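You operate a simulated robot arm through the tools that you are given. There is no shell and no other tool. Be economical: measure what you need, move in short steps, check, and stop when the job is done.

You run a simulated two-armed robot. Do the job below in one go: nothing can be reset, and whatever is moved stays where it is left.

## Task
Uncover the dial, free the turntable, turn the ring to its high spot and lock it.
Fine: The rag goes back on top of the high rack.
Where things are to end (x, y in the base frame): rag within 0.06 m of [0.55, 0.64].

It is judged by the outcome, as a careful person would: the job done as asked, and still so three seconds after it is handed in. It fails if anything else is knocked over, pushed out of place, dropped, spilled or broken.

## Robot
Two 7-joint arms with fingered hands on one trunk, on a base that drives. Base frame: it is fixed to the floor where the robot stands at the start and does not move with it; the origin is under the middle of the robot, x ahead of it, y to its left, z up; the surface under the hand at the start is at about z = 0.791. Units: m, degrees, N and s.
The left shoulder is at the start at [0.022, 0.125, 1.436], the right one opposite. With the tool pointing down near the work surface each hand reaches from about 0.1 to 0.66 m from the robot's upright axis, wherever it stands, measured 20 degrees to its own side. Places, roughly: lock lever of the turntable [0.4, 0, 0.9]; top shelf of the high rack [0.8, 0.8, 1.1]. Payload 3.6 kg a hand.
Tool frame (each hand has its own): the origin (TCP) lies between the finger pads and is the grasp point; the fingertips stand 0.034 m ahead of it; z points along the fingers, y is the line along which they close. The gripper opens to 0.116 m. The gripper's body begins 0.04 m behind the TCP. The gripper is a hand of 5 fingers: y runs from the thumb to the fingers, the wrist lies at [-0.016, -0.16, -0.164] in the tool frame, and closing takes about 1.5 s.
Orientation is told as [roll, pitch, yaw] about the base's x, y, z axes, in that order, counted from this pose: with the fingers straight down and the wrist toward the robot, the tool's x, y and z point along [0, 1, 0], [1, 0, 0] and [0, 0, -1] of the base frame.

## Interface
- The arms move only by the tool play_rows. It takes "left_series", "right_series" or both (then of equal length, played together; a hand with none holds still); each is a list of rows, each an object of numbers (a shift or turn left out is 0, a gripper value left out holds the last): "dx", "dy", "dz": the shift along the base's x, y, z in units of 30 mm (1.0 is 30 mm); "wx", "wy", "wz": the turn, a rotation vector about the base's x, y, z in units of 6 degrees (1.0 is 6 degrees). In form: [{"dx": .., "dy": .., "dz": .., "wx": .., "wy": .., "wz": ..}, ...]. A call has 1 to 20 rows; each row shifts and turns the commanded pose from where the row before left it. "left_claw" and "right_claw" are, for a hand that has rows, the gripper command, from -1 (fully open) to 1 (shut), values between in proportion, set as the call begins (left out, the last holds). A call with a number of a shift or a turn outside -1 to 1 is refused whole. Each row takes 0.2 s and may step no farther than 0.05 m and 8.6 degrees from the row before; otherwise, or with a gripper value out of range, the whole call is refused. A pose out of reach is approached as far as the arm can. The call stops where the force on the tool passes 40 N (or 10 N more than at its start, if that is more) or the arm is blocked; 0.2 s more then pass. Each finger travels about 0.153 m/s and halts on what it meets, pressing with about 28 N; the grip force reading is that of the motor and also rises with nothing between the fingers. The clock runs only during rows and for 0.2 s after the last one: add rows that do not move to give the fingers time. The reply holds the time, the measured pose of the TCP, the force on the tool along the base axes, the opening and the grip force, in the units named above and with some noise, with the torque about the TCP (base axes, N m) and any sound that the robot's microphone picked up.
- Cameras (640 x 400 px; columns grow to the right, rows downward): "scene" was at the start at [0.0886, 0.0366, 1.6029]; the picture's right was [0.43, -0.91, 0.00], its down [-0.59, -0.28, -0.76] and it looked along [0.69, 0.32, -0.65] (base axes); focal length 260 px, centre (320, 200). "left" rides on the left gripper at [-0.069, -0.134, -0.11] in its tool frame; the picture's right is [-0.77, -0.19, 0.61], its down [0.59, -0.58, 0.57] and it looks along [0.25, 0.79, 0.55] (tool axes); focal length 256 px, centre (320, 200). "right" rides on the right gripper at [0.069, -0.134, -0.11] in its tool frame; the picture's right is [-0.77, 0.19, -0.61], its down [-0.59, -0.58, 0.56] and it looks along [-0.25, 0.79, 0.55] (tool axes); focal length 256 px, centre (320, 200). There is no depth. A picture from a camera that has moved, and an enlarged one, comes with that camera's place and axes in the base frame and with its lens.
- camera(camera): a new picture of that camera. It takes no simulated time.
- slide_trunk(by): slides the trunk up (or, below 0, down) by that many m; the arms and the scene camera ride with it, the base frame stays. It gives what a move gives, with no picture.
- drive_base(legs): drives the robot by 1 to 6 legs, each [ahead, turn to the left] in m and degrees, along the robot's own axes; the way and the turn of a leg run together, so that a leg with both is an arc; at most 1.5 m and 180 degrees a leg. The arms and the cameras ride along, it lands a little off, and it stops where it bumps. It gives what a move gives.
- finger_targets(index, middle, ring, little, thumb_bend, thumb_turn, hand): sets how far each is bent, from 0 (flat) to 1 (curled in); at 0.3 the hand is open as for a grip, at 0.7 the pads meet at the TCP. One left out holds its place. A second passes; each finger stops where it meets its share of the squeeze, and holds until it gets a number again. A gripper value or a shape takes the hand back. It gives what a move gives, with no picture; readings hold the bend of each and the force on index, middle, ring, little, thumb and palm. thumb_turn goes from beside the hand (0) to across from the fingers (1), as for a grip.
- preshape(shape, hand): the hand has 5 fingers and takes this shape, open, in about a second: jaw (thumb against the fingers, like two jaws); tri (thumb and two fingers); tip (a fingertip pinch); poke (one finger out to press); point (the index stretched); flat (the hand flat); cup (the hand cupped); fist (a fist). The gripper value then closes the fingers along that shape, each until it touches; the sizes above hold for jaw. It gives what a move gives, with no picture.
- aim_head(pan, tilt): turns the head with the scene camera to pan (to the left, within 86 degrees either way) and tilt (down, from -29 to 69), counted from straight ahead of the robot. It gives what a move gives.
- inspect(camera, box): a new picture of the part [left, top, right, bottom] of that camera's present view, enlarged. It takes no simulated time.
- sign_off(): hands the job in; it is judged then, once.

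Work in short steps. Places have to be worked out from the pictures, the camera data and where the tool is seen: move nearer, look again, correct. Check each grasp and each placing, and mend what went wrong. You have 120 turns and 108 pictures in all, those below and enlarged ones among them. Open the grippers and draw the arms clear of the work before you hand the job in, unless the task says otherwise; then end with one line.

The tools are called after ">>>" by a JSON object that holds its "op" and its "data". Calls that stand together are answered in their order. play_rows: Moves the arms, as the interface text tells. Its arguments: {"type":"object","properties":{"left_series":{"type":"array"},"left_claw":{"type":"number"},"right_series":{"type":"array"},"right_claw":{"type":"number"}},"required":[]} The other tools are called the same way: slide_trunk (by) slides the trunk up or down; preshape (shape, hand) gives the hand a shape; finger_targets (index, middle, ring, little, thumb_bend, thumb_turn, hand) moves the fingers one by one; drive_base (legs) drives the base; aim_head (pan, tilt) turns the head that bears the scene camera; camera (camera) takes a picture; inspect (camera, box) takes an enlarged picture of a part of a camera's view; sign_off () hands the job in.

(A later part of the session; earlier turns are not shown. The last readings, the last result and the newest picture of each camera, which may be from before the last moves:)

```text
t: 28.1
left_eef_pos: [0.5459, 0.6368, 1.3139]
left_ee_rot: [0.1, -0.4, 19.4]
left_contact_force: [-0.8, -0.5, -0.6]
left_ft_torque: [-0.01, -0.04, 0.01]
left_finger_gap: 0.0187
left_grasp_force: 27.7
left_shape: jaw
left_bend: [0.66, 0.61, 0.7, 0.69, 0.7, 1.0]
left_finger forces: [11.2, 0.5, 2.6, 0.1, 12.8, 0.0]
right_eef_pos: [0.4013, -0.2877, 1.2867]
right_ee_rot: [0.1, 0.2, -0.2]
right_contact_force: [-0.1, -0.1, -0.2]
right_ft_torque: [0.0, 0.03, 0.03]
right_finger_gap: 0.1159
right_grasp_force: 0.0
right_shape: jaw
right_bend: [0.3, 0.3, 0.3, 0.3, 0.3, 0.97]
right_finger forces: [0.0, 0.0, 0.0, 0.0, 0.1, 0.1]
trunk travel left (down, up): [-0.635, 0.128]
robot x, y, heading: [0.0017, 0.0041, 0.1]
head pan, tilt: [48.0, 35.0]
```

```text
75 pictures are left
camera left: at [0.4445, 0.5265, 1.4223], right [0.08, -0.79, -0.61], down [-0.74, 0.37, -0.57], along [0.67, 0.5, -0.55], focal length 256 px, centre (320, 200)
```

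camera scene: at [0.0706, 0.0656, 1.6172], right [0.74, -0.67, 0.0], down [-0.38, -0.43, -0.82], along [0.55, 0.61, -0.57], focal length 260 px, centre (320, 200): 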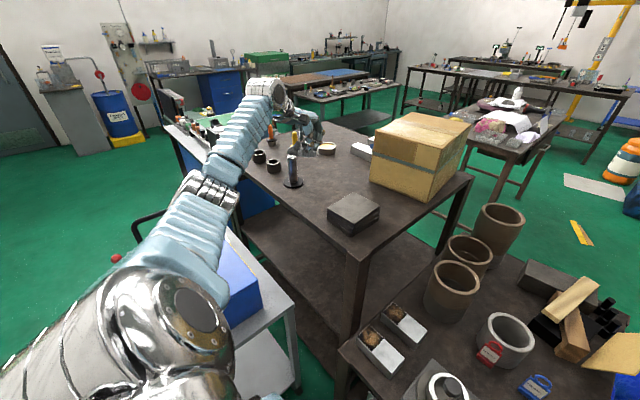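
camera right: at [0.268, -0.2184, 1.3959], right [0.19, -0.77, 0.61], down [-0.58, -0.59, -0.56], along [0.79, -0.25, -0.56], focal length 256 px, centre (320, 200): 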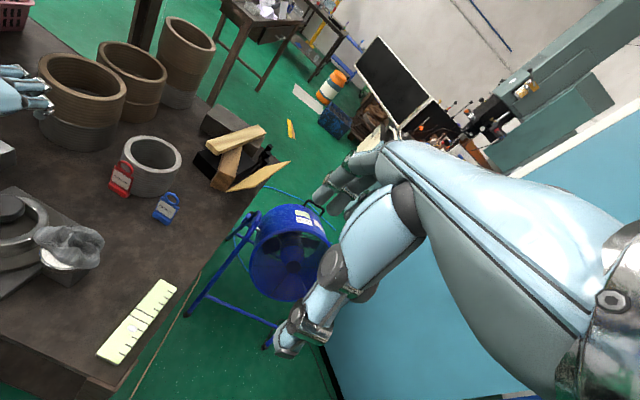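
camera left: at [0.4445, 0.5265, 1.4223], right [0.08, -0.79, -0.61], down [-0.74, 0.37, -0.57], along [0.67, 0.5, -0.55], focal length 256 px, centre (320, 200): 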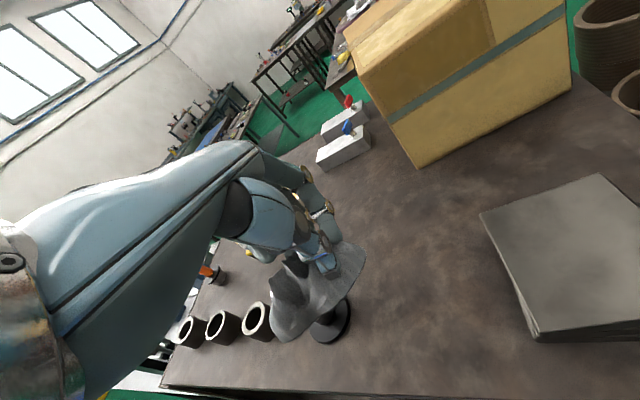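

The rag centre hangs about (−0.013,+0.03) from the TCP, so I shift to compensate and lower to z≈1.19.

>>> {"op": "play_rows", "data": {"left_series": [{"dx": 0.5, "dy": -0.8}, {"dz": -1}, {"dz": -1}, {"dz": -1}, {"dz": -0.9}, {}]}}

>>> {"op": "camera", "data": {"camera": "left"}}

>>> {"op": "inspect", "data": {"camera": "scene", "box": [220, 100, 412, 220]}}

```text
t: 29.5
left_eef_pos: [0.5605, 0.6105, 1.1921]
left_ee_rot: [0.0, -0.2, 19.3]
left_contact_force: [-0.3, -0.5, -0.3]
left_ft_torque: [0.0, -0.03, -0.02]
left_finger_gap: 0.0186
left_grasp_force: 28.2
left_shape: jaw
left_bend: [0.66, 0.61, 0.7, 0.69, 0.7, 1.0]
left_finger forces: [11.1, 0.5, 2.5, 0.0, 12.6, 0.1]
right_eef_pos: [0.4023, -0.2877, 1.2864]
right_ee_rot: [-0.1, 0.2, -0.2]
right_contact_force: [0.4, 0.0, 0.2]
right_ft_torque: [0.01, -0.02, -0.02]
right_finger_gap: 0.1159
right_grasp_force: 0.1
right_shape: jaw
right_bend: [0.3, 0.3, 0.3, 0.3, 0.3, 0.97]
right_finger forces: [0.2, 0.0, 0.0, 0.0, 0.0, 0.1]
trunk travel left (down, up): [-0.635, 0.128]
robot x, y, heading: [0.0011, -0.0011, -0.1]
head pan, tilt: [48.0, 35.0]
```

```text
74 pictures are left
camera left: at [0.4572, 0.5003, 1.3009], right [0.08, -0.79, -0.61], down [-0.74, 0.37, -0.57], along [0.67, 0.5, -0.55], focal length 256 px, centre (320, 200)
```

left: 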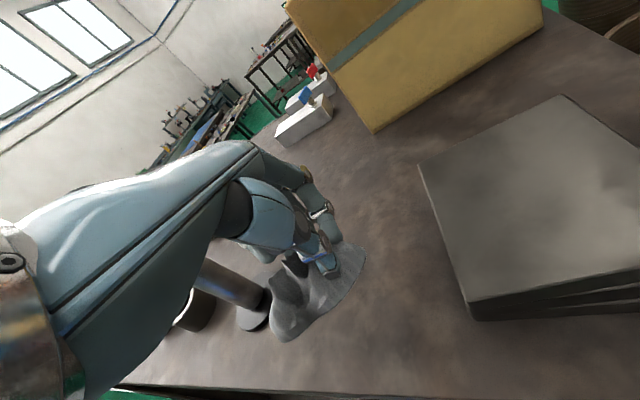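

```text
3.33 times, centred on (316, 160) of scene
camera zoom: at [0.0707, 0.0651, 1.6172], right [0.74, -0.67, 0.0], down [-0.38, -0.43, -0.82], along [0.55, 0.61, -0.57], focal length 868 px, centre (333, 333)
```

zoom: 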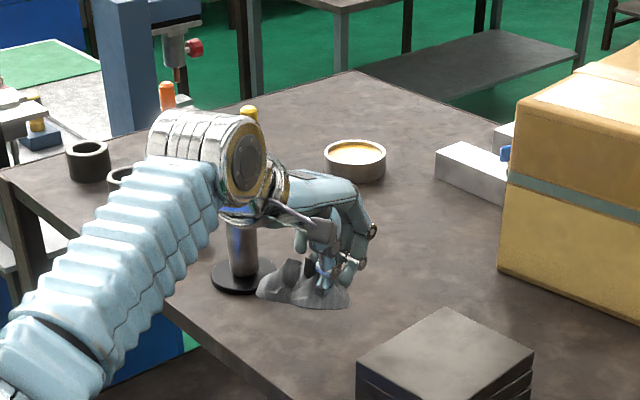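

Clear of the stand; I shift 1 cm away from it and lower slowly, watching force.

>>> {"op": "play_rows", "data": {"left_series": [{"dy": -0.3, "dz": -0.3}, {"dz": -0.3}, {"dz": -0.3}, {"dz": -0.3}, {}]}}

>>> {"op": "inspect", "data": {"camera": "scene", "box": [252, 140, 380, 220]}}

```text
t: 30.7
left_eef_pos: [0.5596, 0.6031, 1.1592]
left_ee_rot: [0.1, -0.2, 19.3]
left_contact_force: [1.3, 0.8, -1.6]
left_ft_torque: [0.01, 0.02, -0.01]
left_finger_gap: 0.0186
left_grasp_force: 28.2
left_shape: jaw
left_bend: [0.66, 0.61, 0.7, 0.69, 0.7, 1.0]
left_finger forces: [11.0, 0.4, 2.5, 0.1, 12.6, 0.0]
right_eef_pos: [0.4019, -0.2865, 1.2871]
right_ee_rot: [-0.1, 0.3, -0.1]
right_contact_force: [-0.5, 0.1, 0.1]
right_ft_torque: [0.0, -0.02, 0.0]
right_finger_gap: 0.116
right_grasp_force: 0.0
right_shape: jaw
right_bend: [0.3, 0.3, 0.3, 0.3, 0.3, 0.97]
right_finger forces: [0.0, 0.1, 0.0, 0.0, 0.0, 0.1]
trunk travel left (down, up): [-0.635, 0.128]
robot x, y, heading: [-0.0042, 0.0033, 0.0]
head pan, tilt: [48.0, 35.0]
```

```text
5.00 times, centred on (316, 180) of scene
camera zoom: at [0.0709, 0.0657, 1.6172], right [0.74, -0.67, 0.0], down [-0.38, -0.43, -0.82], along [0.55, 0.61, -0.57], focal length 1301 px, centre (340, 300)
```

zoom: 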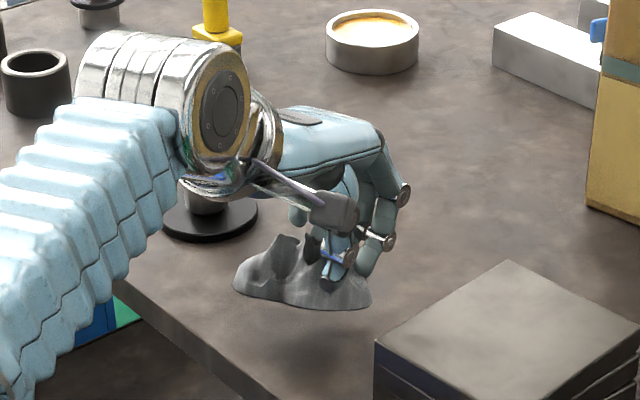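

Still about 2 cm above by the shadow; I continue down with a slight correction away from the robot.

>>> {"op": "play_rows", "data": {"left_series": [{"dx": 0.3, "dy": 0.3, "dz": -0.3}, {"dz": -0.3}, {"dz": -0.2}, {}]}}

>>> {"op": "inspect", "data": {"camera": "scene", "box": [252, 140, 380, 220]}}

```text
t: 31.7
left_eef_pos: [0.5707, 0.6127, 1.1367]
left_ee_rot: [0.1, -0.3, 19.4]
left_contact_force: [0.0, 0.1, 0.2]
left_ft_torque: [0.03, -0.02, -0.02]
left_finger_gap: 0.0187
left_grasp_force: 27.9
left_shape: jaw
left_bend: [0.66, 0.61, 0.7, 0.69, 0.7, 1.0]
left_finger forces: [11.0, 0.5, 2.5, 0.0, 12.5, 0.0]
right_eef_pos: [0.4037, -0.2866, 1.286]
right_ee_rot: [0.0, 0.3, -0.1]
right_contact_force: [-0.3, 0.6, 0.0]
right_ft_torque: [0.0, 0.0, 0.01]
right_finger_gap: 0.1162
right_grasp_force: 0.0
right_shape: jaw
right_bend: [0.3, 0.3, 0.3, 0.3, 0.3, 0.97]
right_finger forces: [0.1, 0.0, 0.0, 0.0, 0.0, 0.1]
trunk travel left (down, up): [-0.635, 0.128]
robot x, y, heading: [-0.0025, 0.0004, 0.1]
head pan, tilt: [48.0, 35.0]
```

```text
5.00 times, centred on (316, 180) of scene
camera zoom: at [0.0707, 0.0657, 1.6172], right [0.74, -0.67, 0.0], down [-0.38, -0.43, -0.82], along [0.55, 0.61, -0.57], focal length 1301 px, centre (340, 300)
```

zoom: 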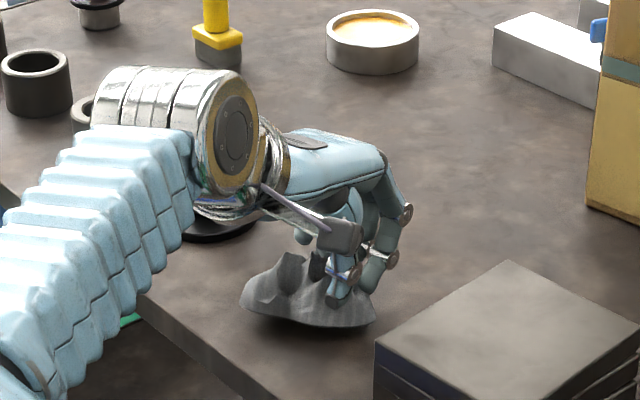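

Almost down; a few more millimetres.

>>> {"op": "play_rows", "data": {"left_series": [{"dz": -0.2}, {"dz": -0.2}, {"dz": -0.15}, {}]}}

>>> {"op": "inspect", "data": {"camera": "scene", "box": [252, 140, 380, 220]}}

```text
t: 32.7
left_eef_pos: [0.5678, 0.6124, 1.1262]
left_ee_rot: [0.2, -0.8, 19.4]
left_contact_force: [0.3, 4.0, 28.5]
left_ft_torque: [0.34, -0.13, 0.06]
left_finger_gap: 0.0196
left_grasp_force: 28.5
left_shape: jaw
left_bend: [0.71, 0.6, 0.7, 0.69, 0.7, 1.0]
left_finger forces: [18.2, 6.3, 2.1, 0.0, 18.5, 0.1]
right_eef_pos: [0.3988, -0.2895, 1.2868]
right_ee_rot: [0.2, 0.1, -0.1]
right_contact_force: [0.1, -0.3, -0.6]
right_ft_torque: [0.0, -0.04, 0.02]
right_finger_gap: 0.1159
right_grasp_force: 0.0
right_shape: jaw
right_bend: [0.3, 0.3, 0.3, 0.3, 0.3, 0.97]
right_finger forces: [0.0, 0.1, 0.0, 0.0, 0.0, 0.1]
trunk travel left (down, up): [-0.635, 0.128]
robot x, y, heading: [0.0017, 0.0005, -0.1]
head pan, tilt: [48.0, 35.0]
```

```text
5.00 times, centred on (316, 180) of scene
camera zoom: at [0.0675, 0.0626, 1.6177], right [0.74, -0.67, 0.0], down [-0.38, -0.42, -0.82], along [0.55, 0.61, -0.57], focal length 1301 px, centre (340, 300)
```

zoom: 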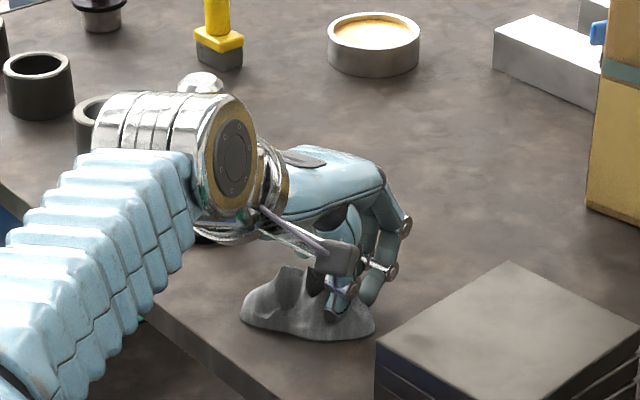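

Rag is on the shelf at about [0.54,0.62]. I ease up 6 mm and open the hand.

>>> {"op": "play_rows", "data": {"left_series": [{"dz": 0.2}, {}, {}, {}, {}, {}, {}, {}], "left_claw": -0.6}}

>>> {"op": "inspect", "data": {"camera": "scene", "box": [252, 140, 380, 220]}}

>>> {"op": "camera", "data": {"camera": "left"}}

```text
t: 34.5
left_eef_pos: [0.5688, 0.612, 1.1239]
left_ee_rot: [0.0, -0.3, 19.5]
left_contact_force: [-0.7, 0.5, 0.0]
left_ft_torque: [0.02, -0.03, -0.02]
left_finger_gap: 0.0928
left_grasp_force: 0.1
left_shape: jaw
left_bend: [0.33, 0.34, 0.46, 0.45, 0.51, 0.98]
left_finger forces: [0.0, 0.0, 0.1, 0.1, 0.0, 0.1]
right_eef_pos: [0.4021, -0.2874, 1.2866]
right_ee_rot: [0.0, 0.2, -0.2]
right_contact_force: [-0.1, 0.2, -1.2]
right_ft_torque: [0.01, 0.01, 0.01]
right_finger_gap: 0.116
right_grasp_force: 0.1
right_shape: jaw
right_bend: [0.3, 0.3, 0.3, 0.3, 0.3, 0.97]
right_finger forces: [0.0, 0.0, 0.0, 0.0, 0.0, 0.0]
trunk travel left (down, up): [-0.635, 0.128]
robot x, y, heading: [0.0011, -0.0003, 0.1]
head pan, tilt: [48.0, 35.0]
```

```text
5.00 times, centred on (316, 180) of scene
camera zoom: at [0.0708, 0.0654, 1.6172], right [0.74, -0.67, 0.0], down [-0.38, -0.43, -0.82], along [0.55, 0.61, -0.57], focal length 1301 px, centre (340, 300)
```

zoom: 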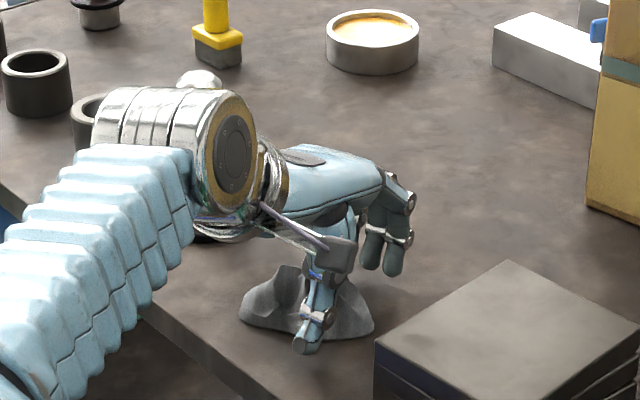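

```text
68 pictures are left
camera left: at [0.4667, 0.5017, 1.2334], right [0.08, -0.79, -0.61], down [-0.74, 0.37, -0.57], along [0.67, 0.5, -0.55], focal length 256 px, centre (320, 200)
```

left: 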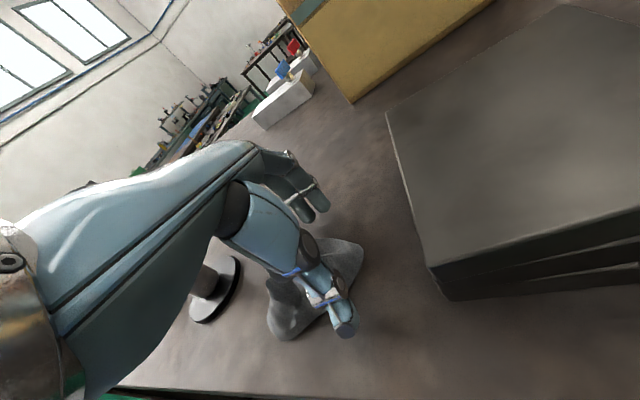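

Released. I lift straight up out of the way and check the rag's spot.

>>> {"op": "play_rows", "data": {"left_series": [{}, {}, {"dz": 0.5}, {"dz": 1}, {"dz": 1}, {"dz": 1}, {"dz": 1}, {"dz": 1}, {"dz": 1}, {"dy": -1}, {"dy": -1}, {"dy": -1}, {"dy": -1}, {"dy": -1}, {"dy": -1}, {"dy": -1}], "left_claw": -1}}

>>> {"op": "inspect", "data": {"camera": "scene", "box": [220, 120, 412, 240]}}

```text
t: 37.9
left_eef_pos: [0.5707, 0.4038, 1.3192]
left_ee_rot: [0.1, -0.1, 19.4]
left_contact_force: [0.2, -0.3, 0.1]
left_ft_torque: [0.02, -0.01, 0.0]
left_finger_gap: 0.116
left_grasp_force: 0.1
left_shape: jaw
left_bend: [0.3, 0.3, 0.3, 0.3, 0.3, 0.97]
left_finger forces: [0.0, 0.0, 0.1, 0.0, 0.0, 0.0]
right_eef_pos: [0.4027, -0.2884, 1.2857]
right_ee_rot: [0.1, 0.2, -0.1]
right_contact_force: [0.9, -0.1, 1.0]
right_ft_torque: [0.02, 0.0, 0.02]
right_finger_gap: 0.1157
right_grasp_force: 0.1
right_shape: jaw
right_bend: [0.3, 0.3, 0.3, 0.3, 0.3, 0.97]
right_finger forces: [0.0, 0.0, 0.0, 0.1, 0.1, 0.0]
trunk travel left (down, up): [-0.635, 0.128]
robot x, y, heading: [-0.0016, -0.0029, 0.1]
head pan, tilt: [48.0, 35.0]
```

```text
3.33 times, centred on (316, 180) of scene
camera zoom: at [0.0712, 0.0643, 1.6172], right [0.74, -0.67, 0.0], down [-0.38, -0.43, -0.82], along [0.55, 0.61, -0.57], focal length 868 px, centre (333, 267)
```

zoom: 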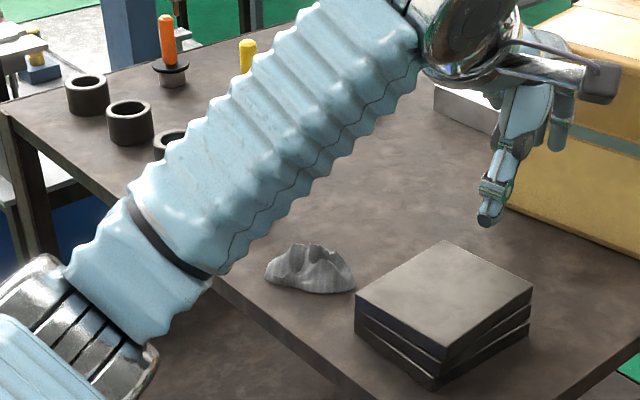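

Rag rests near [0.535,0.62], within tolerance. Now I draw the left arm to the side and study the turntable and dial.

>>> {"op": "play_rows", "data": {"left_series": [{"dx": -1}, {"dx": -1}, {"dx": -1}, {"dx": -1}, {}]}}

>>> {"op": "aim_head", "data": {"pan": 0, "tilt": 62}}

>>> {"op": "inspect", "data": {"camera": "scene", "box": [272, 170, 368, 230]}}

>>> {"op": "inspect", "data": {"camera": "right", "box": [0, 160, 128, 240]}}

```text
t: 39.1
left_eef_pos: [0.4493, 0.4034, 1.3172]
left_ee_rot: [0.1, -0.1, 19.4]
left_contact_force: [-0.3, 0.0, -0.4]
left_ft_torque: [-0.02, 0.01, 0.03]
left_finger_gap: 0.1159
left_grasp_force: 0.0
left_shape: jaw
left_bend: [0.3, 0.3, 0.3, 0.3, 0.3, 0.97]
left_finger forces: [0.0, 0.1, 0.0, 0.0, 0.0, 0.1]
right_eef_pos: [0.4035, -0.2875, 1.2868]
right_ee_rot: [0.0, 0.2, -0.1]
right_contact_force: [-0.8, -0.5, -0.2]
right_ft_torque: [0.02, 0.04, 0.0]
right_finger_gap: 0.1159
right_grasp_force: 0.0
right_shape: jaw
right_bend: [0.3, 0.3, 0.3, 0.3, 0.3, 0.97]
right_finger forces: [0.1, 0.0, 0.0, 0.0, 0.0, 0.0]
trunk travel left (down, up): [-0.635, 0.128]
robot x, y, heading: [-0.0015, -0.0008, -0.1]
head pan, tilt: [48.0, 35.0]
```

```text
t: 40.3
left_eef_pos: [0.4488, 0.4041, 1.3186]
left_ee_rot: [0.1, -0.2, 19.4]
left_contact_force: [0.2, -0.4, -0.8]
left_ft_torque: [0.03, 0.02, 0.03]
left_finger_gap: 0.1159
left_grasp_force: 0.1
left_shape: jaw
left_bend: [0.3, 0.3, 0.3, 0.3, 0.3, 0.97]
left_finger forces: [0.0, 0.1, 0.0, 0.0, 0.0, 0.0]
right_eef_pos: [0.4022, -0.2862, 1.286]
right_ee_rot: [0.0, 0.2, 0.0]
right_contact_force: [0.7, 0.2, 0.3]
right_ft_torque: [0.02, -0.05, -0.03]
right_finger_gap: 0.1161
right_grasp_force: 0.0
right_shape: jaw
right_bend: [0.3, 0.3, 0.3, 0.3, 0.3, 0.97]
right_finger forces: [0.0, 0.0, 0.0, 0.0, 0.0, 0.0]
trunk travel left (down, up): [-0.635, 0.128]
robot x, y, heading: [-0.003, -0.0019, 0.0]
head pan, tilt: [0.0, 62.0]
```

```text
6.67 times, centred on (320, 200) of scene
camera zoom: at [0.0761, 0.0001, 1.5807], right [0.0, -1.0, 0.0], down [-0.88, 0.0, -0.47], along [0.47, 0.0, -0.88], focal length 1735 px, centre (320, 200)
```

zoom: 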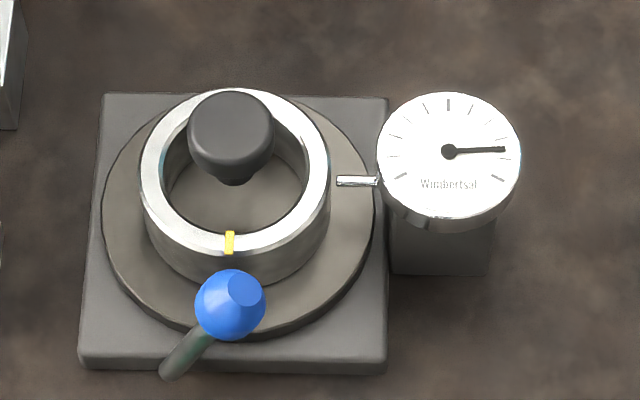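

```text
5.00 times, centred on (64, 200) of right
camera zoom: at [0.268, -0.2187, 1.3956], right [0.19, -0.77, 0.61], down [-0.58, -0.59, -0.56], along [0.79, -0.25, -0.56], focal length 1280 px, centre (1600, 200)
```

zoom: 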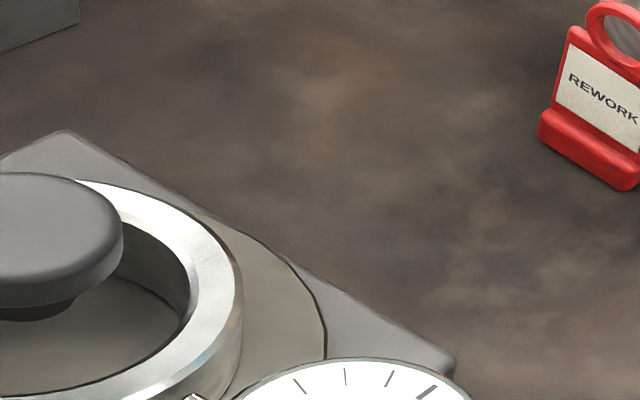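

Dial needle now at about "3 o'clock". The blue-knobbed lever stands at the front of the plate, knob about [0.393,0.04,0.88]. I bring the left hand's camera round for a side view of the lever.

>>> {"op": "play_rows", "data": {"left_series": [{"dx": -1, "wz": -1}, {"dx": -1, "wz": -1}, {"dx": -1, "wz": -1}, {"dx": -0.6, "wz": -1, "dy": -0.7}, {"dx": -0.6, "wz": -1, "dy": -0.7}, {"dx": -0.6, "wz": -1, "dy": -0.7}, {"dx": -0.6, "wz": -1, "dz": -0.7, "dy": -0.7}, {"wz": -1, "dz": -1, "dy": -0.7}, {"wz": -1, "dz": -1, "dy": -0.7}, {"wz": -1, "dz": -1}, {"wz": -1, "dz": -1}, {"wz": -1, "dz": -1}, {"wz": -1}]}}

>>> {"op": "camera", "data": {"camera": "left"}}

```text
t: 43.1
left_eef_pos: [0.2894, 0.2757, 1.1499]
left_ee_rot: [0.0, -0.3, -58.7]
left_contact_force: [-0.2, -0.5, -0.3]
left_ft_torque: [-0.02, 0.01, -0.01]
left_finger_gap: 0.1161
left_grasp_force: 0.0
left_shape: jaw
left_bend: [0.3, 0.3, 0.3, 0.3, 0.3, 0.97]
left_finger forces: [0.0, 0.0, 0.0, 0.0, 0.1, 0.0]
right_eef_pos: [0.4029, -0.2872, 1.287]
right_ee_rot: [0.0, 0.2, -0.2]
right_contact_force: [-0.1, 0.0, 0.2]
right_ft_torque: [0.01, 0.02, 0.0]
right_finger_gap: 0.1158
right_grasp_force: 0.1
right_shape: jaw
right_bend: [0.3, 0.3, 0.3, 0.3, 0.3, 0.97]
right_finger forces: [0.0, 0.0, 0.0, 0.0, 0.1, 0.0]
trunk travel left (down, up): [-0.635, 0.128]
robot x, y, heading: [0.0002, 0.0013, -0.0]
head pan, tilt: [0.0, 62.0]
```

```text
64 pictures are left
camera left: at [0.1622, 0.3543, 1.2587], right [-0.75, -0.24, -0.61], down [0.21, 0.8, -0.57], along [0.63, -0.55, -0.55], focal length 256 px, centre (320, 200)
```

left: 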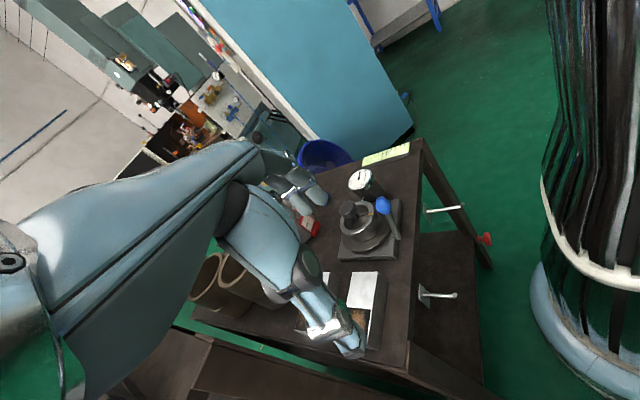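

>>> {"op": "inspect", "data": {"camera": "left", "box": [320, 160, 432, 270]}}

```text
3.64 times, centred on (376, 215) of left
camera zoom: at [0.1622, 0.3543, 1.2587], right [-0.75, -0.24, -0.61], down [0.21, 0.8, -0.57], along [0.63, -0.55, -0.55], focal length 931 px, centre (116, 146)
```

zoom: 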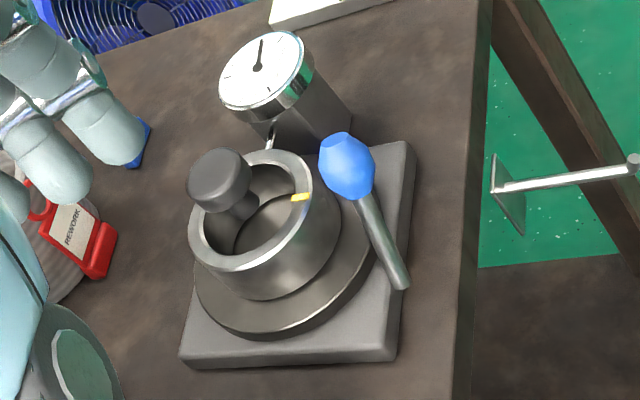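

Lever: foot about [0.40,0.073,0.80], knob [0.398,0.039,0.88], leaning to −y. I'll push the knob toward +y with the right index finger; first shape the hand and bring it near, with the left camera watching.

>>> {"op": "preshape", "data": {"shape": "poke", "hand": "right"}}

>>> {"op": "play_rows", "data": {"right_series": [{"dy": 1}, {"dy": 1}, {"dy": 1}, {"dy": 1}, {"dy": 1}, {"dy": 0.7, "dz": -1}, {"dz": -1}, {"dz": -1}, {"dz": -1}, {"dz": -1}, {"dz": -1}, {"dz": -1}, {"dz": -1}]}}

>>> {"op": "camera", "data": {"camera": "left"}}

>>> {"op": "camera", "data": {"camera": "scene"}}

>>> {"op": "camera", "data": {"camera": "right"}}

```text
t: 44.0
left_eef_pos: [0.2892, 0.2756, 1.1493]
left_ee_rot: [0.2, -0.2, -58.6]
left_contact_force: [-0.2, -0.3, -0.4]
left_ft_torque: [0.01, -0.01, 0.01]
left_finger_gap: 0.1161
left_grasp_force: 0.0
left_shape: jaw
left_bend: [0.3, 0.3, 0.3, 0.3, 0.3, 0.97]
left_finger forces: [0.0, 0.1, 0.1, 0.0, 0.0, 0.0]
right_eef_pos: [0.4023, -0.2875, 1.286]
right_ee_rot: [0.0, 0.3, -0.1]
right_contact_force: [-0.4, -0.6, -0.8]
right_ft_torque: [-0.01, 0.0, 0.01]
right_finger_gap: 0.0
right_grasp_force: 0.0
right_shape: poke
right_bend: [0.7, 0.7, 0.98, 0.98, 0.0, 1.0]
right_finger forces: [0.0, 0.0, 0.0, 0.1, 0.0, 0.0]
trunk travel left (down, up): [-0.635, 0.128]
robot x, y, heading: [-0.0013, -0.003, 0.3]
head pan, tilt: [0.0, 62.0]
```

```text
t: 46.8
left_eef_pos: [0.2895, 0.2763, 1.1494]
left_ee_rot: [0.1, -0.4, -58.6]
left_contact_force: [0.9, 0.3, -0.5]
left_ft_torque: [0.01, 0.03, 0.0]
left_finger_gap: 0.1161
left_grasp_force: 0.0
left_shape: jaw
left_bend: [0.3, 0.3, 0.3, 0.3, 0.3, 0.97]
left_finger forces: [0.0, 0.0, 0.0, 0.0, 0.1, 0.0]
right_eef_pos: [0.4058, -0.2612, 1.0418]
right_ee_rot: [-0.1, 0.1, 0.0]
right_contact_force: [0.8, -0.1, -0.9]
right_ft_torque: [0.02, -0.02, 0.0]
right_finger_gap: 0.0
right_grasp_force: 0.0
right_shape: poke
right_bend: [0.7, 0.7, 0.98, 0.98, 0.0, 1.0]
right_finger forces: [0.1, 0.0, 0.1, 0.0, 0.0, 0.1]
right hand out of reach, approached as far as the arm can: row 1, 2, 3, 4, 5, 6
trunk travel left (down, up): [-0.635, 0.128]
robot x, y, heading: [0.0012, -0.0017, -0.1]
head pan, tilt: [0.0, 62.0]
```

```text
62 pictures are left
camera left: at [0.1616, 0.3544, 1.2591], right [-0.75, -0.24, -0.61], down [0.2, 0.8, -0.57], along [0.63, -0.55, -0.55], focal length 256 px, centre (320, 200)
```

left: 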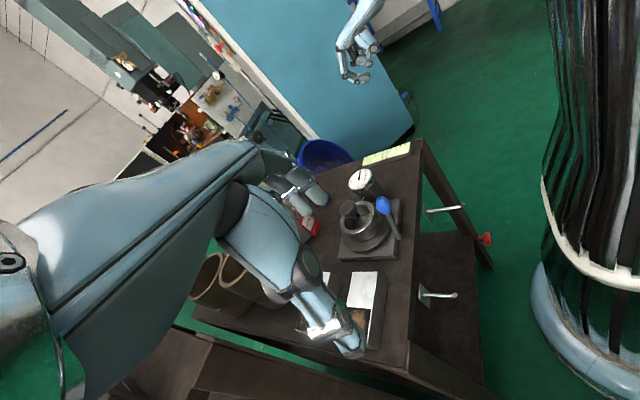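

```text
61 pictures are left
camera scene: at [0.0759, 0.0003, 1.5806], right [0.0, -1.0, 0.0], down [-0.88, 0.0, -0.47], along [0.47, 0.0, -0.88], focal length 260 px, centre (320, 200)
```

scene: 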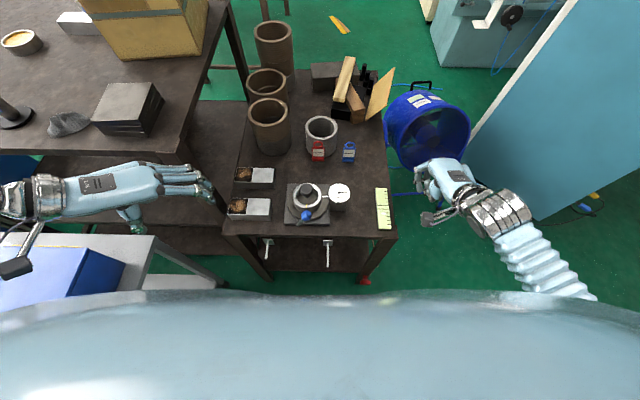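

```text
60 pictures are left
camera right: at [0.2718, -0.1925, 1.1501], right [0.19, -0.77, 0.61], down [-0.58, -0.59, -0.56], along [0.79, -0.25, -0.56], focal length 256 px, centre (320, 200)
```

right: 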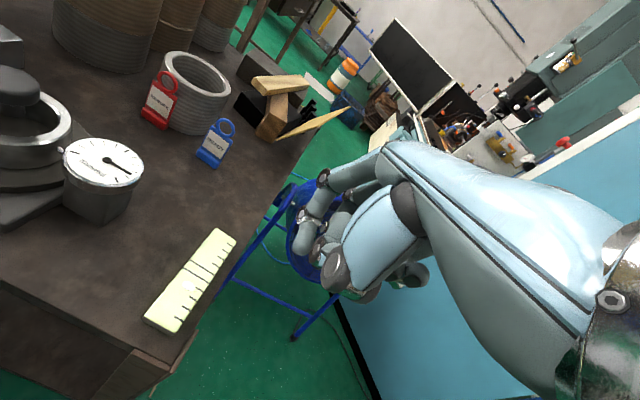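

Hand is still at y≈−0.26 but now in reach. I bring it to beside the lever (−y side), above it, and look.

>>> {"op": "play_rows", "data": {"right_series": [{"dy": 1}, {"dy": 1}, {"dy": 1}, {"dy": 1}, {"dy": 1}, {"dy": 1}, {}]}}

>>> {"op": "camera", "data": {"camera": "right"}}

>>> {"op": "inspect", "data": {"camera": "left", "box": [300, 100, 460, 270]}}

>>> {"op": "inspect", "data": {"camera": "scene", "box": [240, 120, 432, 240]}}

```text
t: 48.4
left_eef_pos: [0.2892, 0.2755, 1.1493]
left_ee_rot: [0.0, -0.2, -58.5]
left_contact_force: [0.3, -0.5, -0.8]
left_ft_torque: [-0.02, 0.03, 0.05]
left_finger_gap: 0.1161
left_grasp_force: 0.1
left_shape: jaw
left_bend: [0.3, 0.3, 0.3, 0.3, 0.3, 0.97]
left_finger forces: [0.0, 0.0, 0.0, 0.1, 0.0, 0.0]
right_eef_pos: [0.4069, -0.0836, 1.0395]
right_ee_rot: [0.0, 0.2, -0.2]
right_contact_force: [0.2, -0.3, -0.9]
right_ft_torque: [0.0, -0.02, 0.03]
right_finger_gap: 0.0
right_grasp_force: 0.0
right_shape: poke
right_bend: [0.7, 0.7, 0.98, 0.98, 0.0, 1.0]
right_finger forces: [0.0, 0.0, 0.0, 0.0, 0.1, 0.1]
trunk travel left (down, up): [-0.635, 0.128]
robot x, y, heading: [0.0014, 0.0002, -0.1]
head pan, tilt: [0.0, 62.0]
```

```text
59 pictures are left
camera right: at [0.2733, -0.0147, 1.1481], right [0.19, -0.77, 0.61], down [-0.58, -0.59, -0.56], along [0.79, -0.25, -0.56], focal length 256 px, centre (320, 200)
```

right: 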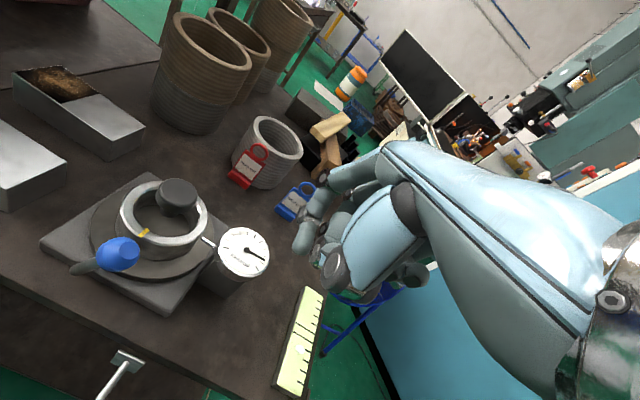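

```text
2.35 times, centred on (380, 185) of left
camera zoom: at [0.1617, 0.3535, 1.2594], right [-0.75, -0.24, -0.61], down [0.2, 0.8, -0.57], along [0.63, -0.55, -0.55], focal length 602 px, centre (179, 235)
```

zoom: 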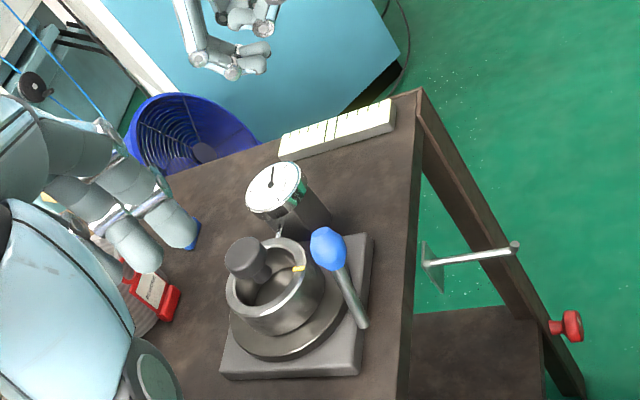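

```text
3.33 times, centred on (336, 180) of scene
camera zoom: at [0.076, -0.0008, 1.5806], right [0.0, -1.0, 0.0], down [-0.88, 0.0, -0.47], along [0.47, 0.0, -0.88], focal length 868 px, centre (267, 267)
```

zoom: 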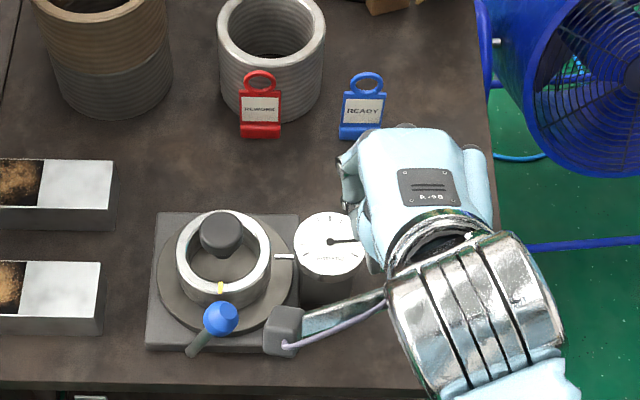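

The right hand would crowd the dial. Better: the left hand yawed so thumb and fingers straddle the lever knob along y. I retract the right hand and position the left above the lever.

>>> {"op": "play_rows", "data": {"right_series": [{"dz": 1, "dy": -1}, {"dz": 1, "dy": -1}, {"dz": 1, "dy": -1}, {"dz": 1, "dy": -1}, {"dz": 0, "dy": -1}, {"dy": -1}, {}, {}, {}, {}], "left_series": [{"wz": -1}, {"wz": -1}, {"wz": -1}, {"dy": -1, "dx": 0.5}, {"dy": -1, "dx": 0.5}, {"dy": -1, "dx": 0.5}, {"dy": -1, "dx": 0.5}, {"dy": -1, "dx": 0.5}, {"dy": -1, "dx": 0.5}, {"dy": -1, "dx": 0.3}]}}

>>> {"op": "camera", "data": {"camera": "left"}}

>>> {"op": "inspect", "data": {"camera": "scene", "box": [240, 120, 432, 240]}}

```text
t: 50.6
left_eef_pos: [0.3852, 0.0659, 1.1501]
left_ee_rot: [0.0, -0.2, -76.6]
left_contact_force: [0.4, 0.5, 0.4]
left_ft_torque: [0.02, 0.02, -0.03]
left_finger_gap: 0.1158
left_grasp_force: 0.1
left_shape: jaw
left_bend: [0.3, 0.3, 0.3, 0.3, 0.3, 0.97]
left_finger forces: [0.1, 0.1, 0.0, 0.0, 0.0, 0.0]
right_eef_pos: [0.4064, -0.2593, 1.1595]
right_ee_rot: [-0.1, 0.2, 0.0]
right_contact_force: [-0.2, -0.5, 0.2]
right_ft_torque: [0.02, 0.01, -0.01]
right_finger_gap: 0.0
right_grasp_force: 0.2
right_shape: poke
right_bend: [0.7, 0.7, 0.98, 0.98, 0.0, 1.0]
right_finger forces: [0.0, 0.0, 0.1, 0.0, 0.1, 0.0]
trunk travel left (down, up): [-0.635, 0.128]
robot x, y, heading: [0.0022, 0.003, -0.1]
head pan, tilt: [0.0, 62.0]
```

```text
56 pictures are left
camera left: at [0.2886, 0.1808, 1.2594], right [-0.79, 0.0, -0.61], down [0.44, 0.7, -0.57], along [0.43, -0.72, -0.55], focal length 256 px, centre (320, 200)
```

left: 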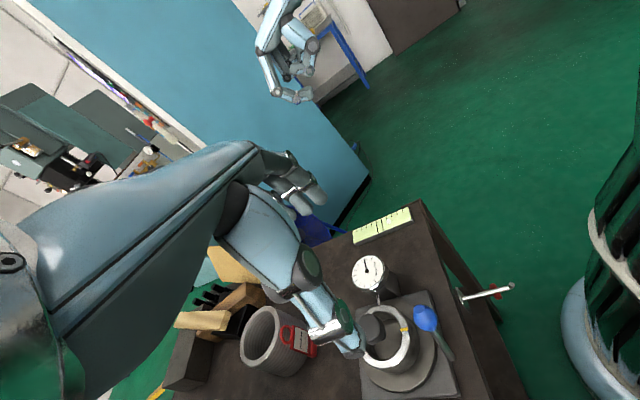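

```text
3.33 times, centred on (336, 180) of scene
camera zoom: at [0.0765, -0.0009, 1.5806], right [0.0, -1.0, 0.0], down [-0.88, 0.0, -0.47], along [0.47, 0.0, -0.88], focal length 868 px, centre (267, 267)
```

zoom: 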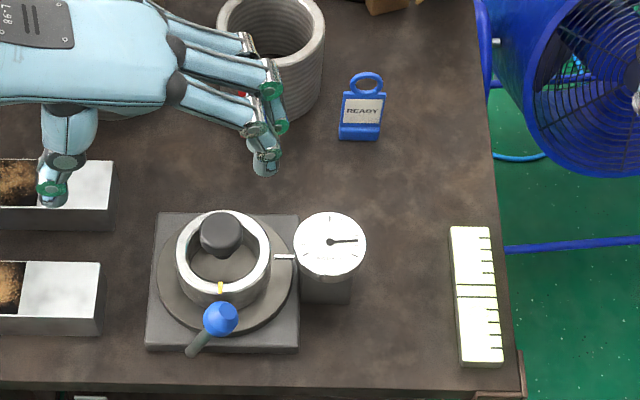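

The left hand tracks well here. Lower it to straddle the lever knob (TCP about [0.385,0.04,0.90]), in two stages.

>>> {"op": "play_rows", "data": {"left_series": [{"dy": -0.9}, {"dz": -1}, {"dz": -1}, {"dz": -1}, {"dz": -1}, {"dz": -1}, {"dz": -1}, {}]}}

>>> {"op": "camera", "data": {"camera": "left"}}

>>> {"op": "inspect", "data": {"camera": "scene", "box": [240, 120, 432, 240]}}

```text
t: 52.4
left_eef_pos: [0.3834, 0.0384, 0.9713]
left_ee_rot: [0.1, -0.1, -76.6]
left_contact_force: [0.3, 0.0, 0.3]
left_ft_torque: [-0.01, -0.02, -0.01]
left_finger_gap: 0.1159
left_grasp_force: 0.1
left_shape: jaw
left_bend: [0.3, 0.3, 0.3, 0.3, 0.3, 0.97]
left_finger forces: [0.0, 0.1, 0.1, 0.1, 0.0, 0.0]
right_eef_pos: [0.4072, -0.2584, 1.1608]
right_ee_rot: [0.0, 0.0, -0.1]
right_contact_force: [0.5, -0.5, 0.4]
right_ft_torque: [-0.03, 0.01, 0.0]
right_finger_gap: 0.0
right_grasp_force: 0.0
right_shape: poke
right_bend: [0.7, 0.7, 0.98, 0.98, 0.0, 1.0]
right_finger forces: [0.0, 0.0, 0.0, 0.0, 0.0, 0.0]
trunk travel left (down, up): [-0.635, 0.128]
robot x, y, heading: [-0.001, -0.0032, -0.0]
head pan, tilt: [0.0, 62.0]
```

```text
54 pictures are left
camera left: at [0.2873, 0.1533, 1.0789], right [-0.79, 0.0, -0.61], down [0.44, 0.7, -0.57], along [0.43, -0.72, -0.55], focal length 256 px, centre (320, 200)
```

left: 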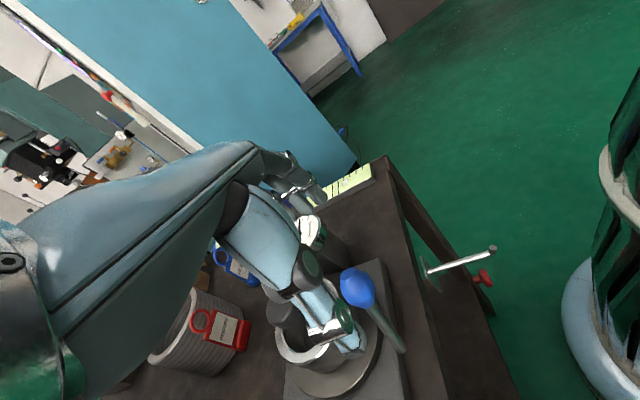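

```text
3.33 times, centred on (336, 180) of scene
camera zoom: at [0.076, -0.0001, 1.5806], right [0.0, -1.0, 0.0], down [-0.88, 0.0, -0.47], along [0.47, 0.0, -0.88], focal length 868 px, centre (267, 267)
```

zoom: 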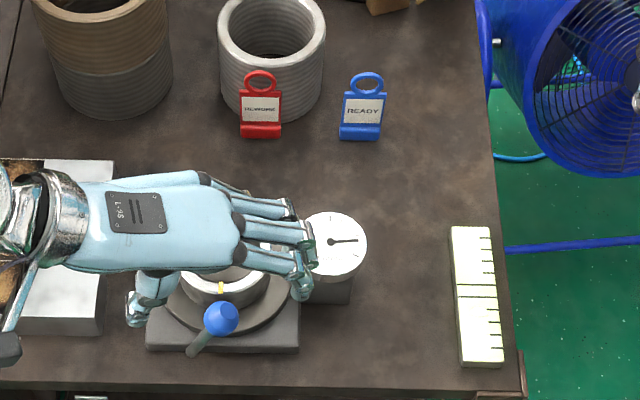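

Fingers sit further +x than the TCP, close to the dial and ring; I shift 2.5 cm toward the robot before descending, so the fingers pass behind the knob on its −y side.

>>> {"op": "play_rows", "data": {"left_series": [{"dx": -0.8}, {"dz": -0.8}, {"dz": -0.8}, {"dz": -0.5}, {"dz": -0.4}, {}]}}

>>> {"op": "camera", "data": {"camera": "left"}}

>>> {"op": "inspect", "data": {"camera": "scene", "box": [272, 170, 368, 230]}}

```text
t: 53.8
left_eef_pos: [0.3606, 0.0393, 0.8948]
left_ee_rot: [-0.1, -0.4, -76.6]
left_contact_force: [-0.3, -0.6, 0.4]
left_ft_torque: [-0.05, 0.04, -0.02]
left_finger_gap: 0.1159
left_grasp_force: 0.0
left_shape: jaw
left_bend: [0.3, 0.3, 0.3, 0.3, 0.3, 0.97]
left_finger forces: [0.2, 0.0, 0.0, 0.1, 0.1, 0.1]
right_eef_pos: [0.407, -0.2586, 1.1611]
right_ee_rot: [0.0, 0.3, -0.2]
right_contact_force: [0.7, 0.2, -0.3]
right_ft_torque: [-0.01, 0.03, 0.03]
right_finger_gap: 0.0
right_grasp_force: 0.1
right_shape: poke
right_bend: [0.7, 0.7, 0.98, 0.98, 0.0, 1.0]
right_finger forces: [0.0, 0.0, 0.0, 0.0, 0.0, 0.0]
trunk travel left (down, up): [-0.635, 0.128]
robot x, y, heading: [0.0006, -0.0039, 0.1]
head pan, tilt: [0.0, 62.0]
```

```text
52 pictures are left
camera left: at [0.2641, 0.1538, 1.0039], right [-0.79, 0.0, -0.61], down [0.44, 0.7, -0.57], along [0.43, -0.72, -0.55], focal length 256 px, centre (320, 200)
```

left: 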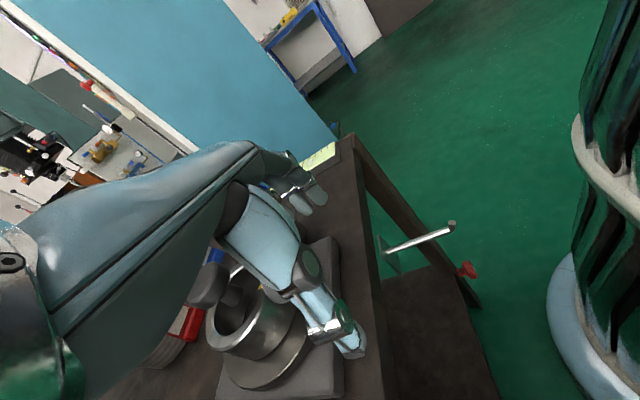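

```text
6.67 times, centred on (320, 200) of scene
camera zoom: at [0.0761, 0.0, 1.5806], right [0.0, -1.0, 0.0], down [-0.88, 0.0, -0.47], along [0.47, 0.0, -0.88], focal length 1735 px, centre (320, 200)
```

zoom: 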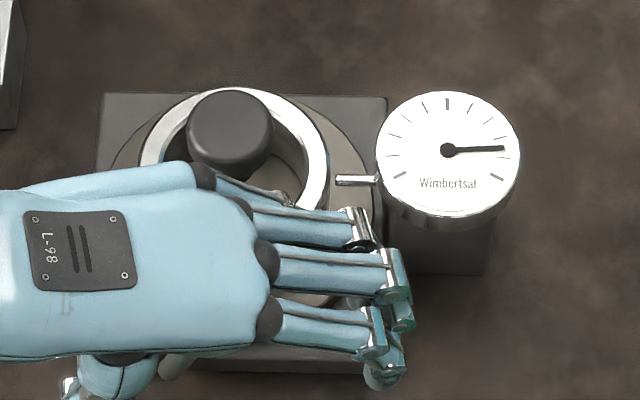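

I partly close the fingers and drag the knob toward +y in small steps.

>>> {"op": "play_rows", "data": {"left_series": [{}, {}, {}, {}, {"dy": 0.4}, {"dy": 0.4}, {"dy": 0.4}, {"dy": 0.4}], "left_claw": -0.2}}

>>> {"op": "inspect", "data": {"camera": "scene", "box": [272, 170, 368, 230]}}

```text
t: 55.6
left_eef_pos: [0.3616, 0.0853, 0.8946]
left_ee_rot: [0.1, -0.2, -76.5]
left_contact_force: [0.9, -1.3, -0.6]
left_ft_torque: [-0.03, -0.04, -0.02]
left_finger_gap: 0.07
left_grasp_force: 0.1
left_shape: jaw
left_bend: [0.36, 0.41, 0.56, 0.56, 0.59, 0.99]
left_finger forces: [0.1, 0.0, 1.2, 0.1, 0.1, 0.0]
right_eef_pos: [0.4069, -0.2599, 1.1615]
right_ee_rot: [0.1, 0.2, -0.1]
right_contact_force: [0.6, 0.8, -1.1]
right_ft_torque: [-0.03, 0.0, 0.04]
right_finger_gap: 0.0
right_grasp_force: 0.0
right_shape: poke
right_bend: [0.7, 0.7, 0.98, 0.98, 0.0, 1.0]
right_finger forces: [0.0, 0.0, 0.1, 0.1, 0.1, 0.1]
trunk travel left (down, up): [-0.635, 0.128]
robot x, y, heading: [-0.0019, -0.0005, 0.1]
head pan, tilt: [0.0, 62.0]
```

```text
6.67 times, centred on (320, 200) of scene
camera zoom: at [0.076, -0.0002, 1.5806], right [0.0, -1.0, 0.0], down [-0.88, 0.0, -0.47], along [0.47, 0.0, -0.88], focal length 1735 px, centre (320, 200)
```

zoom: 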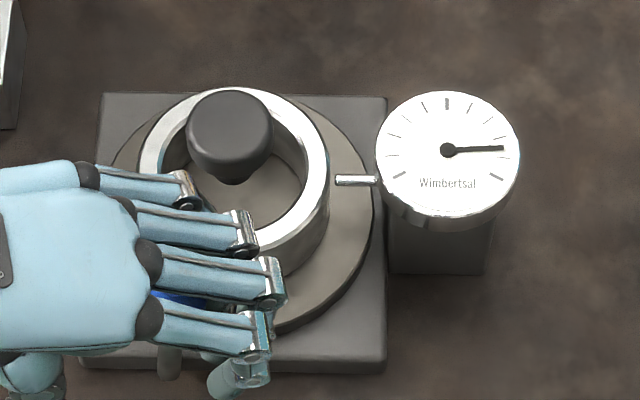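

A finger touches the knob; I keep pulling +y.

>>> {"op": "play_rows", "data": {"left_series": [{"dy": 0.4}, {"dy": 0.4}, {"dy": 0.4}, {"dy": 0.4}, {"dy": 0.4}, {}]}}

>>> {"op": "inspect", "data": {"camera": "scene", "box": [256, 160, 368, 230]}}

>>> {"op": "camera", "data": {"camera": "left"}}

```text
t: 57.0
left_eef_pos: [0.3598, 0.1441, 0.8955]
left_ee_rot: [0.0, -0.2, -76.7]
left_contact_force: [-1.1, -27.8, -8.9]
left_ft_torque: [-0.05, 0.38, -1.12]
left_finger_gap: 0.0723
left_grasp_force: 0.1
left_shape: jaw
left_bend: [0.36, 0.38, 0.4, 0.56, 0.59, 0.99]
left_finger forces: [0.0, 5.6, 19.4, 2.7, 0.0, 0.0]
right_eef_pos: [0.4088, -0.2625, 1.1596]
right_ee_rot: [0.1, 0.2, 0.0]
right_contact_force: [-0.6, -0.8, 0.6]
right_ft_torque: [-0.01, -0.06, -0.01]
right_finger_gap: 0.0
right_grasp_force: 0.1
right_shape: poke
right_bend: [0.7, 0.7, 0.98, 0.98, 0.0, 1.0]
right_finger forces: [0.1, 0.0, 0.0, 0.0, 0.1, 0.0]
trunk travel left (down, up): [-0.635, 0.128]
robot x, y, heading: [-0.0008, 0.0001, -0.4]
head pan, tilt: [0.0, 62.0]
```

```text
5.71 times, centred on (312, 195) of scene
camera zoom: at [0.0767, -0.0051, 1.5805], right [0.0, -1.0, 0.0], down [-0.88, 0.01, -0.47], along [0.47, 0.0, -0.88], focal length 1487 px, centre (366, 229)
```

zoom: 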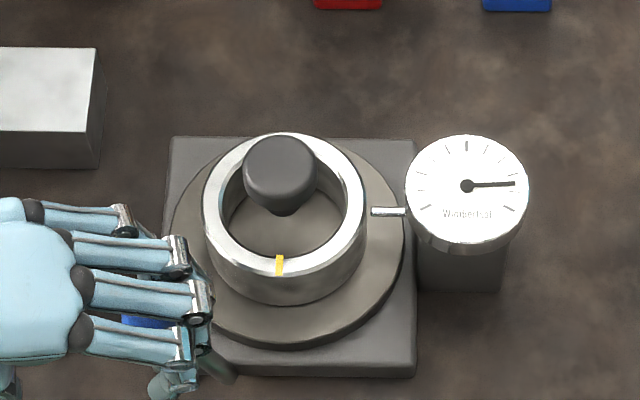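

```text
48 pictures are left
camera left: at [0.2641, 0.2584, 1.0048], right [-0.79, 0.0, -0.61], down [0.44, 0.69, -0.57], along [0.42, -0.72, -0.55], focal length 256 px, centre (320, 200)
```

left: 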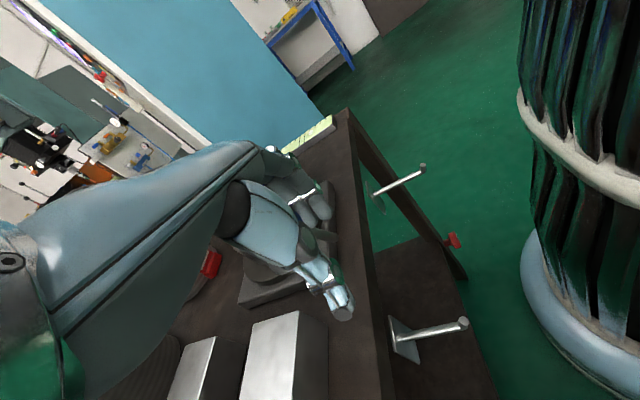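

The lever has swung over to lean +y and now resists — likely its stop. I release and rise to see.

>>> {"op": "play_rows", "data": {"left_series": [{"dy": -0.4}, {}, {"dz": 0.5}, {"dz": 1}, {"dz": 1}, {"dz": 1}, {"dz": 1}], "left_claw": -1}}

>>> {"op": "inspect", "data": {"camera": "scene", "box": [256, 160, 368, 230]}}

>>> {"op": "camera", "data": {"camera": "left"}}

```text
t: 58.6
left_eef_pos: [0.3629, 0.1347, 1.0313]
left_ee_rot: [0.1, -0.2, -76.7]
left_contact_force: [0.0, 0.0, 0.2]
left_ft_torque: [-0.03, 0.02, -0.03]
left_finger_gap: 0.1159
left_grasp_force: 0.2
left_shape: jaw
left_bend: [0.3, 0.3, 0.3, 0.3, 0.3, 0.97]
left_finger forces: [0.0, 0.1, 0.0, 0.0, 0.1, 0.0]
right_eef_pos: [0.4066, -0.2596, 1.1608]
right_ee_rot: [0.1, 0.1, -0.1]
right_contact_force: [0.1, -0.7, -0.3]
right_ft_torque: [0.0, -0.01, 0.03]
right_finger_gap: 0.0
right_grasp_force: 0.0
right_shape: poke
right_bend: [0.7, 0.7, 0.98, 0.98, 0.0, 1.0]
right_finger forces: [0.0, 0.1, 0.0, 0.0, 0.0, 0.0]
trunk travel left (down, up): [-0.635, 0.128]
robot x, y, heading: [0.0007, 0.0001, 0.0]
head pan, tilt: [0.0, 62.0]
```

```text
5.71 times, centred on (312, 195) of scene
camera zoom: at [0.0759, -0.0001, 1.5806], right [0.0, -1.0, 0.0], down [-0.88, 0.0, -0.47], along [0.47, 0.0, -0.88], focal length 1487 px, centre (366, 229)
```

zoom: 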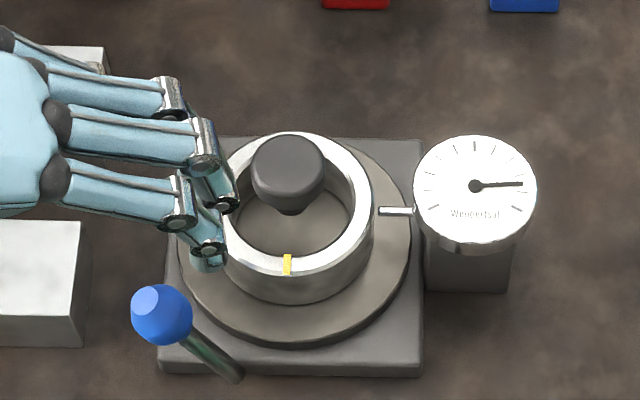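

```text
46 pictures are left
camera left: at [0.2654, 0.2492, 1.1398], right [-0.79, 0.0, -0.61], down [0.44, 0.7, -0.57], along [0.42, -0.72, -0.55], focal length 256 px, centre (320, 200)
```

left: 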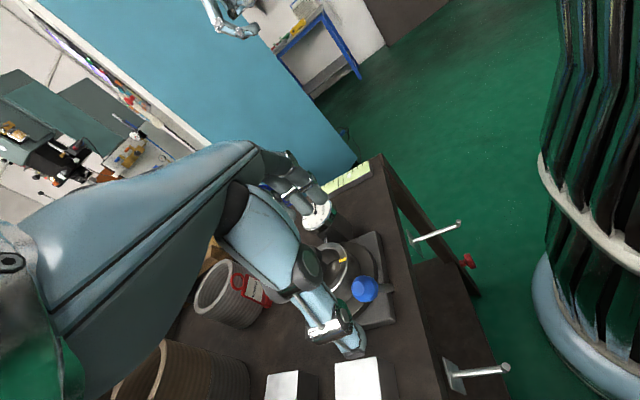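

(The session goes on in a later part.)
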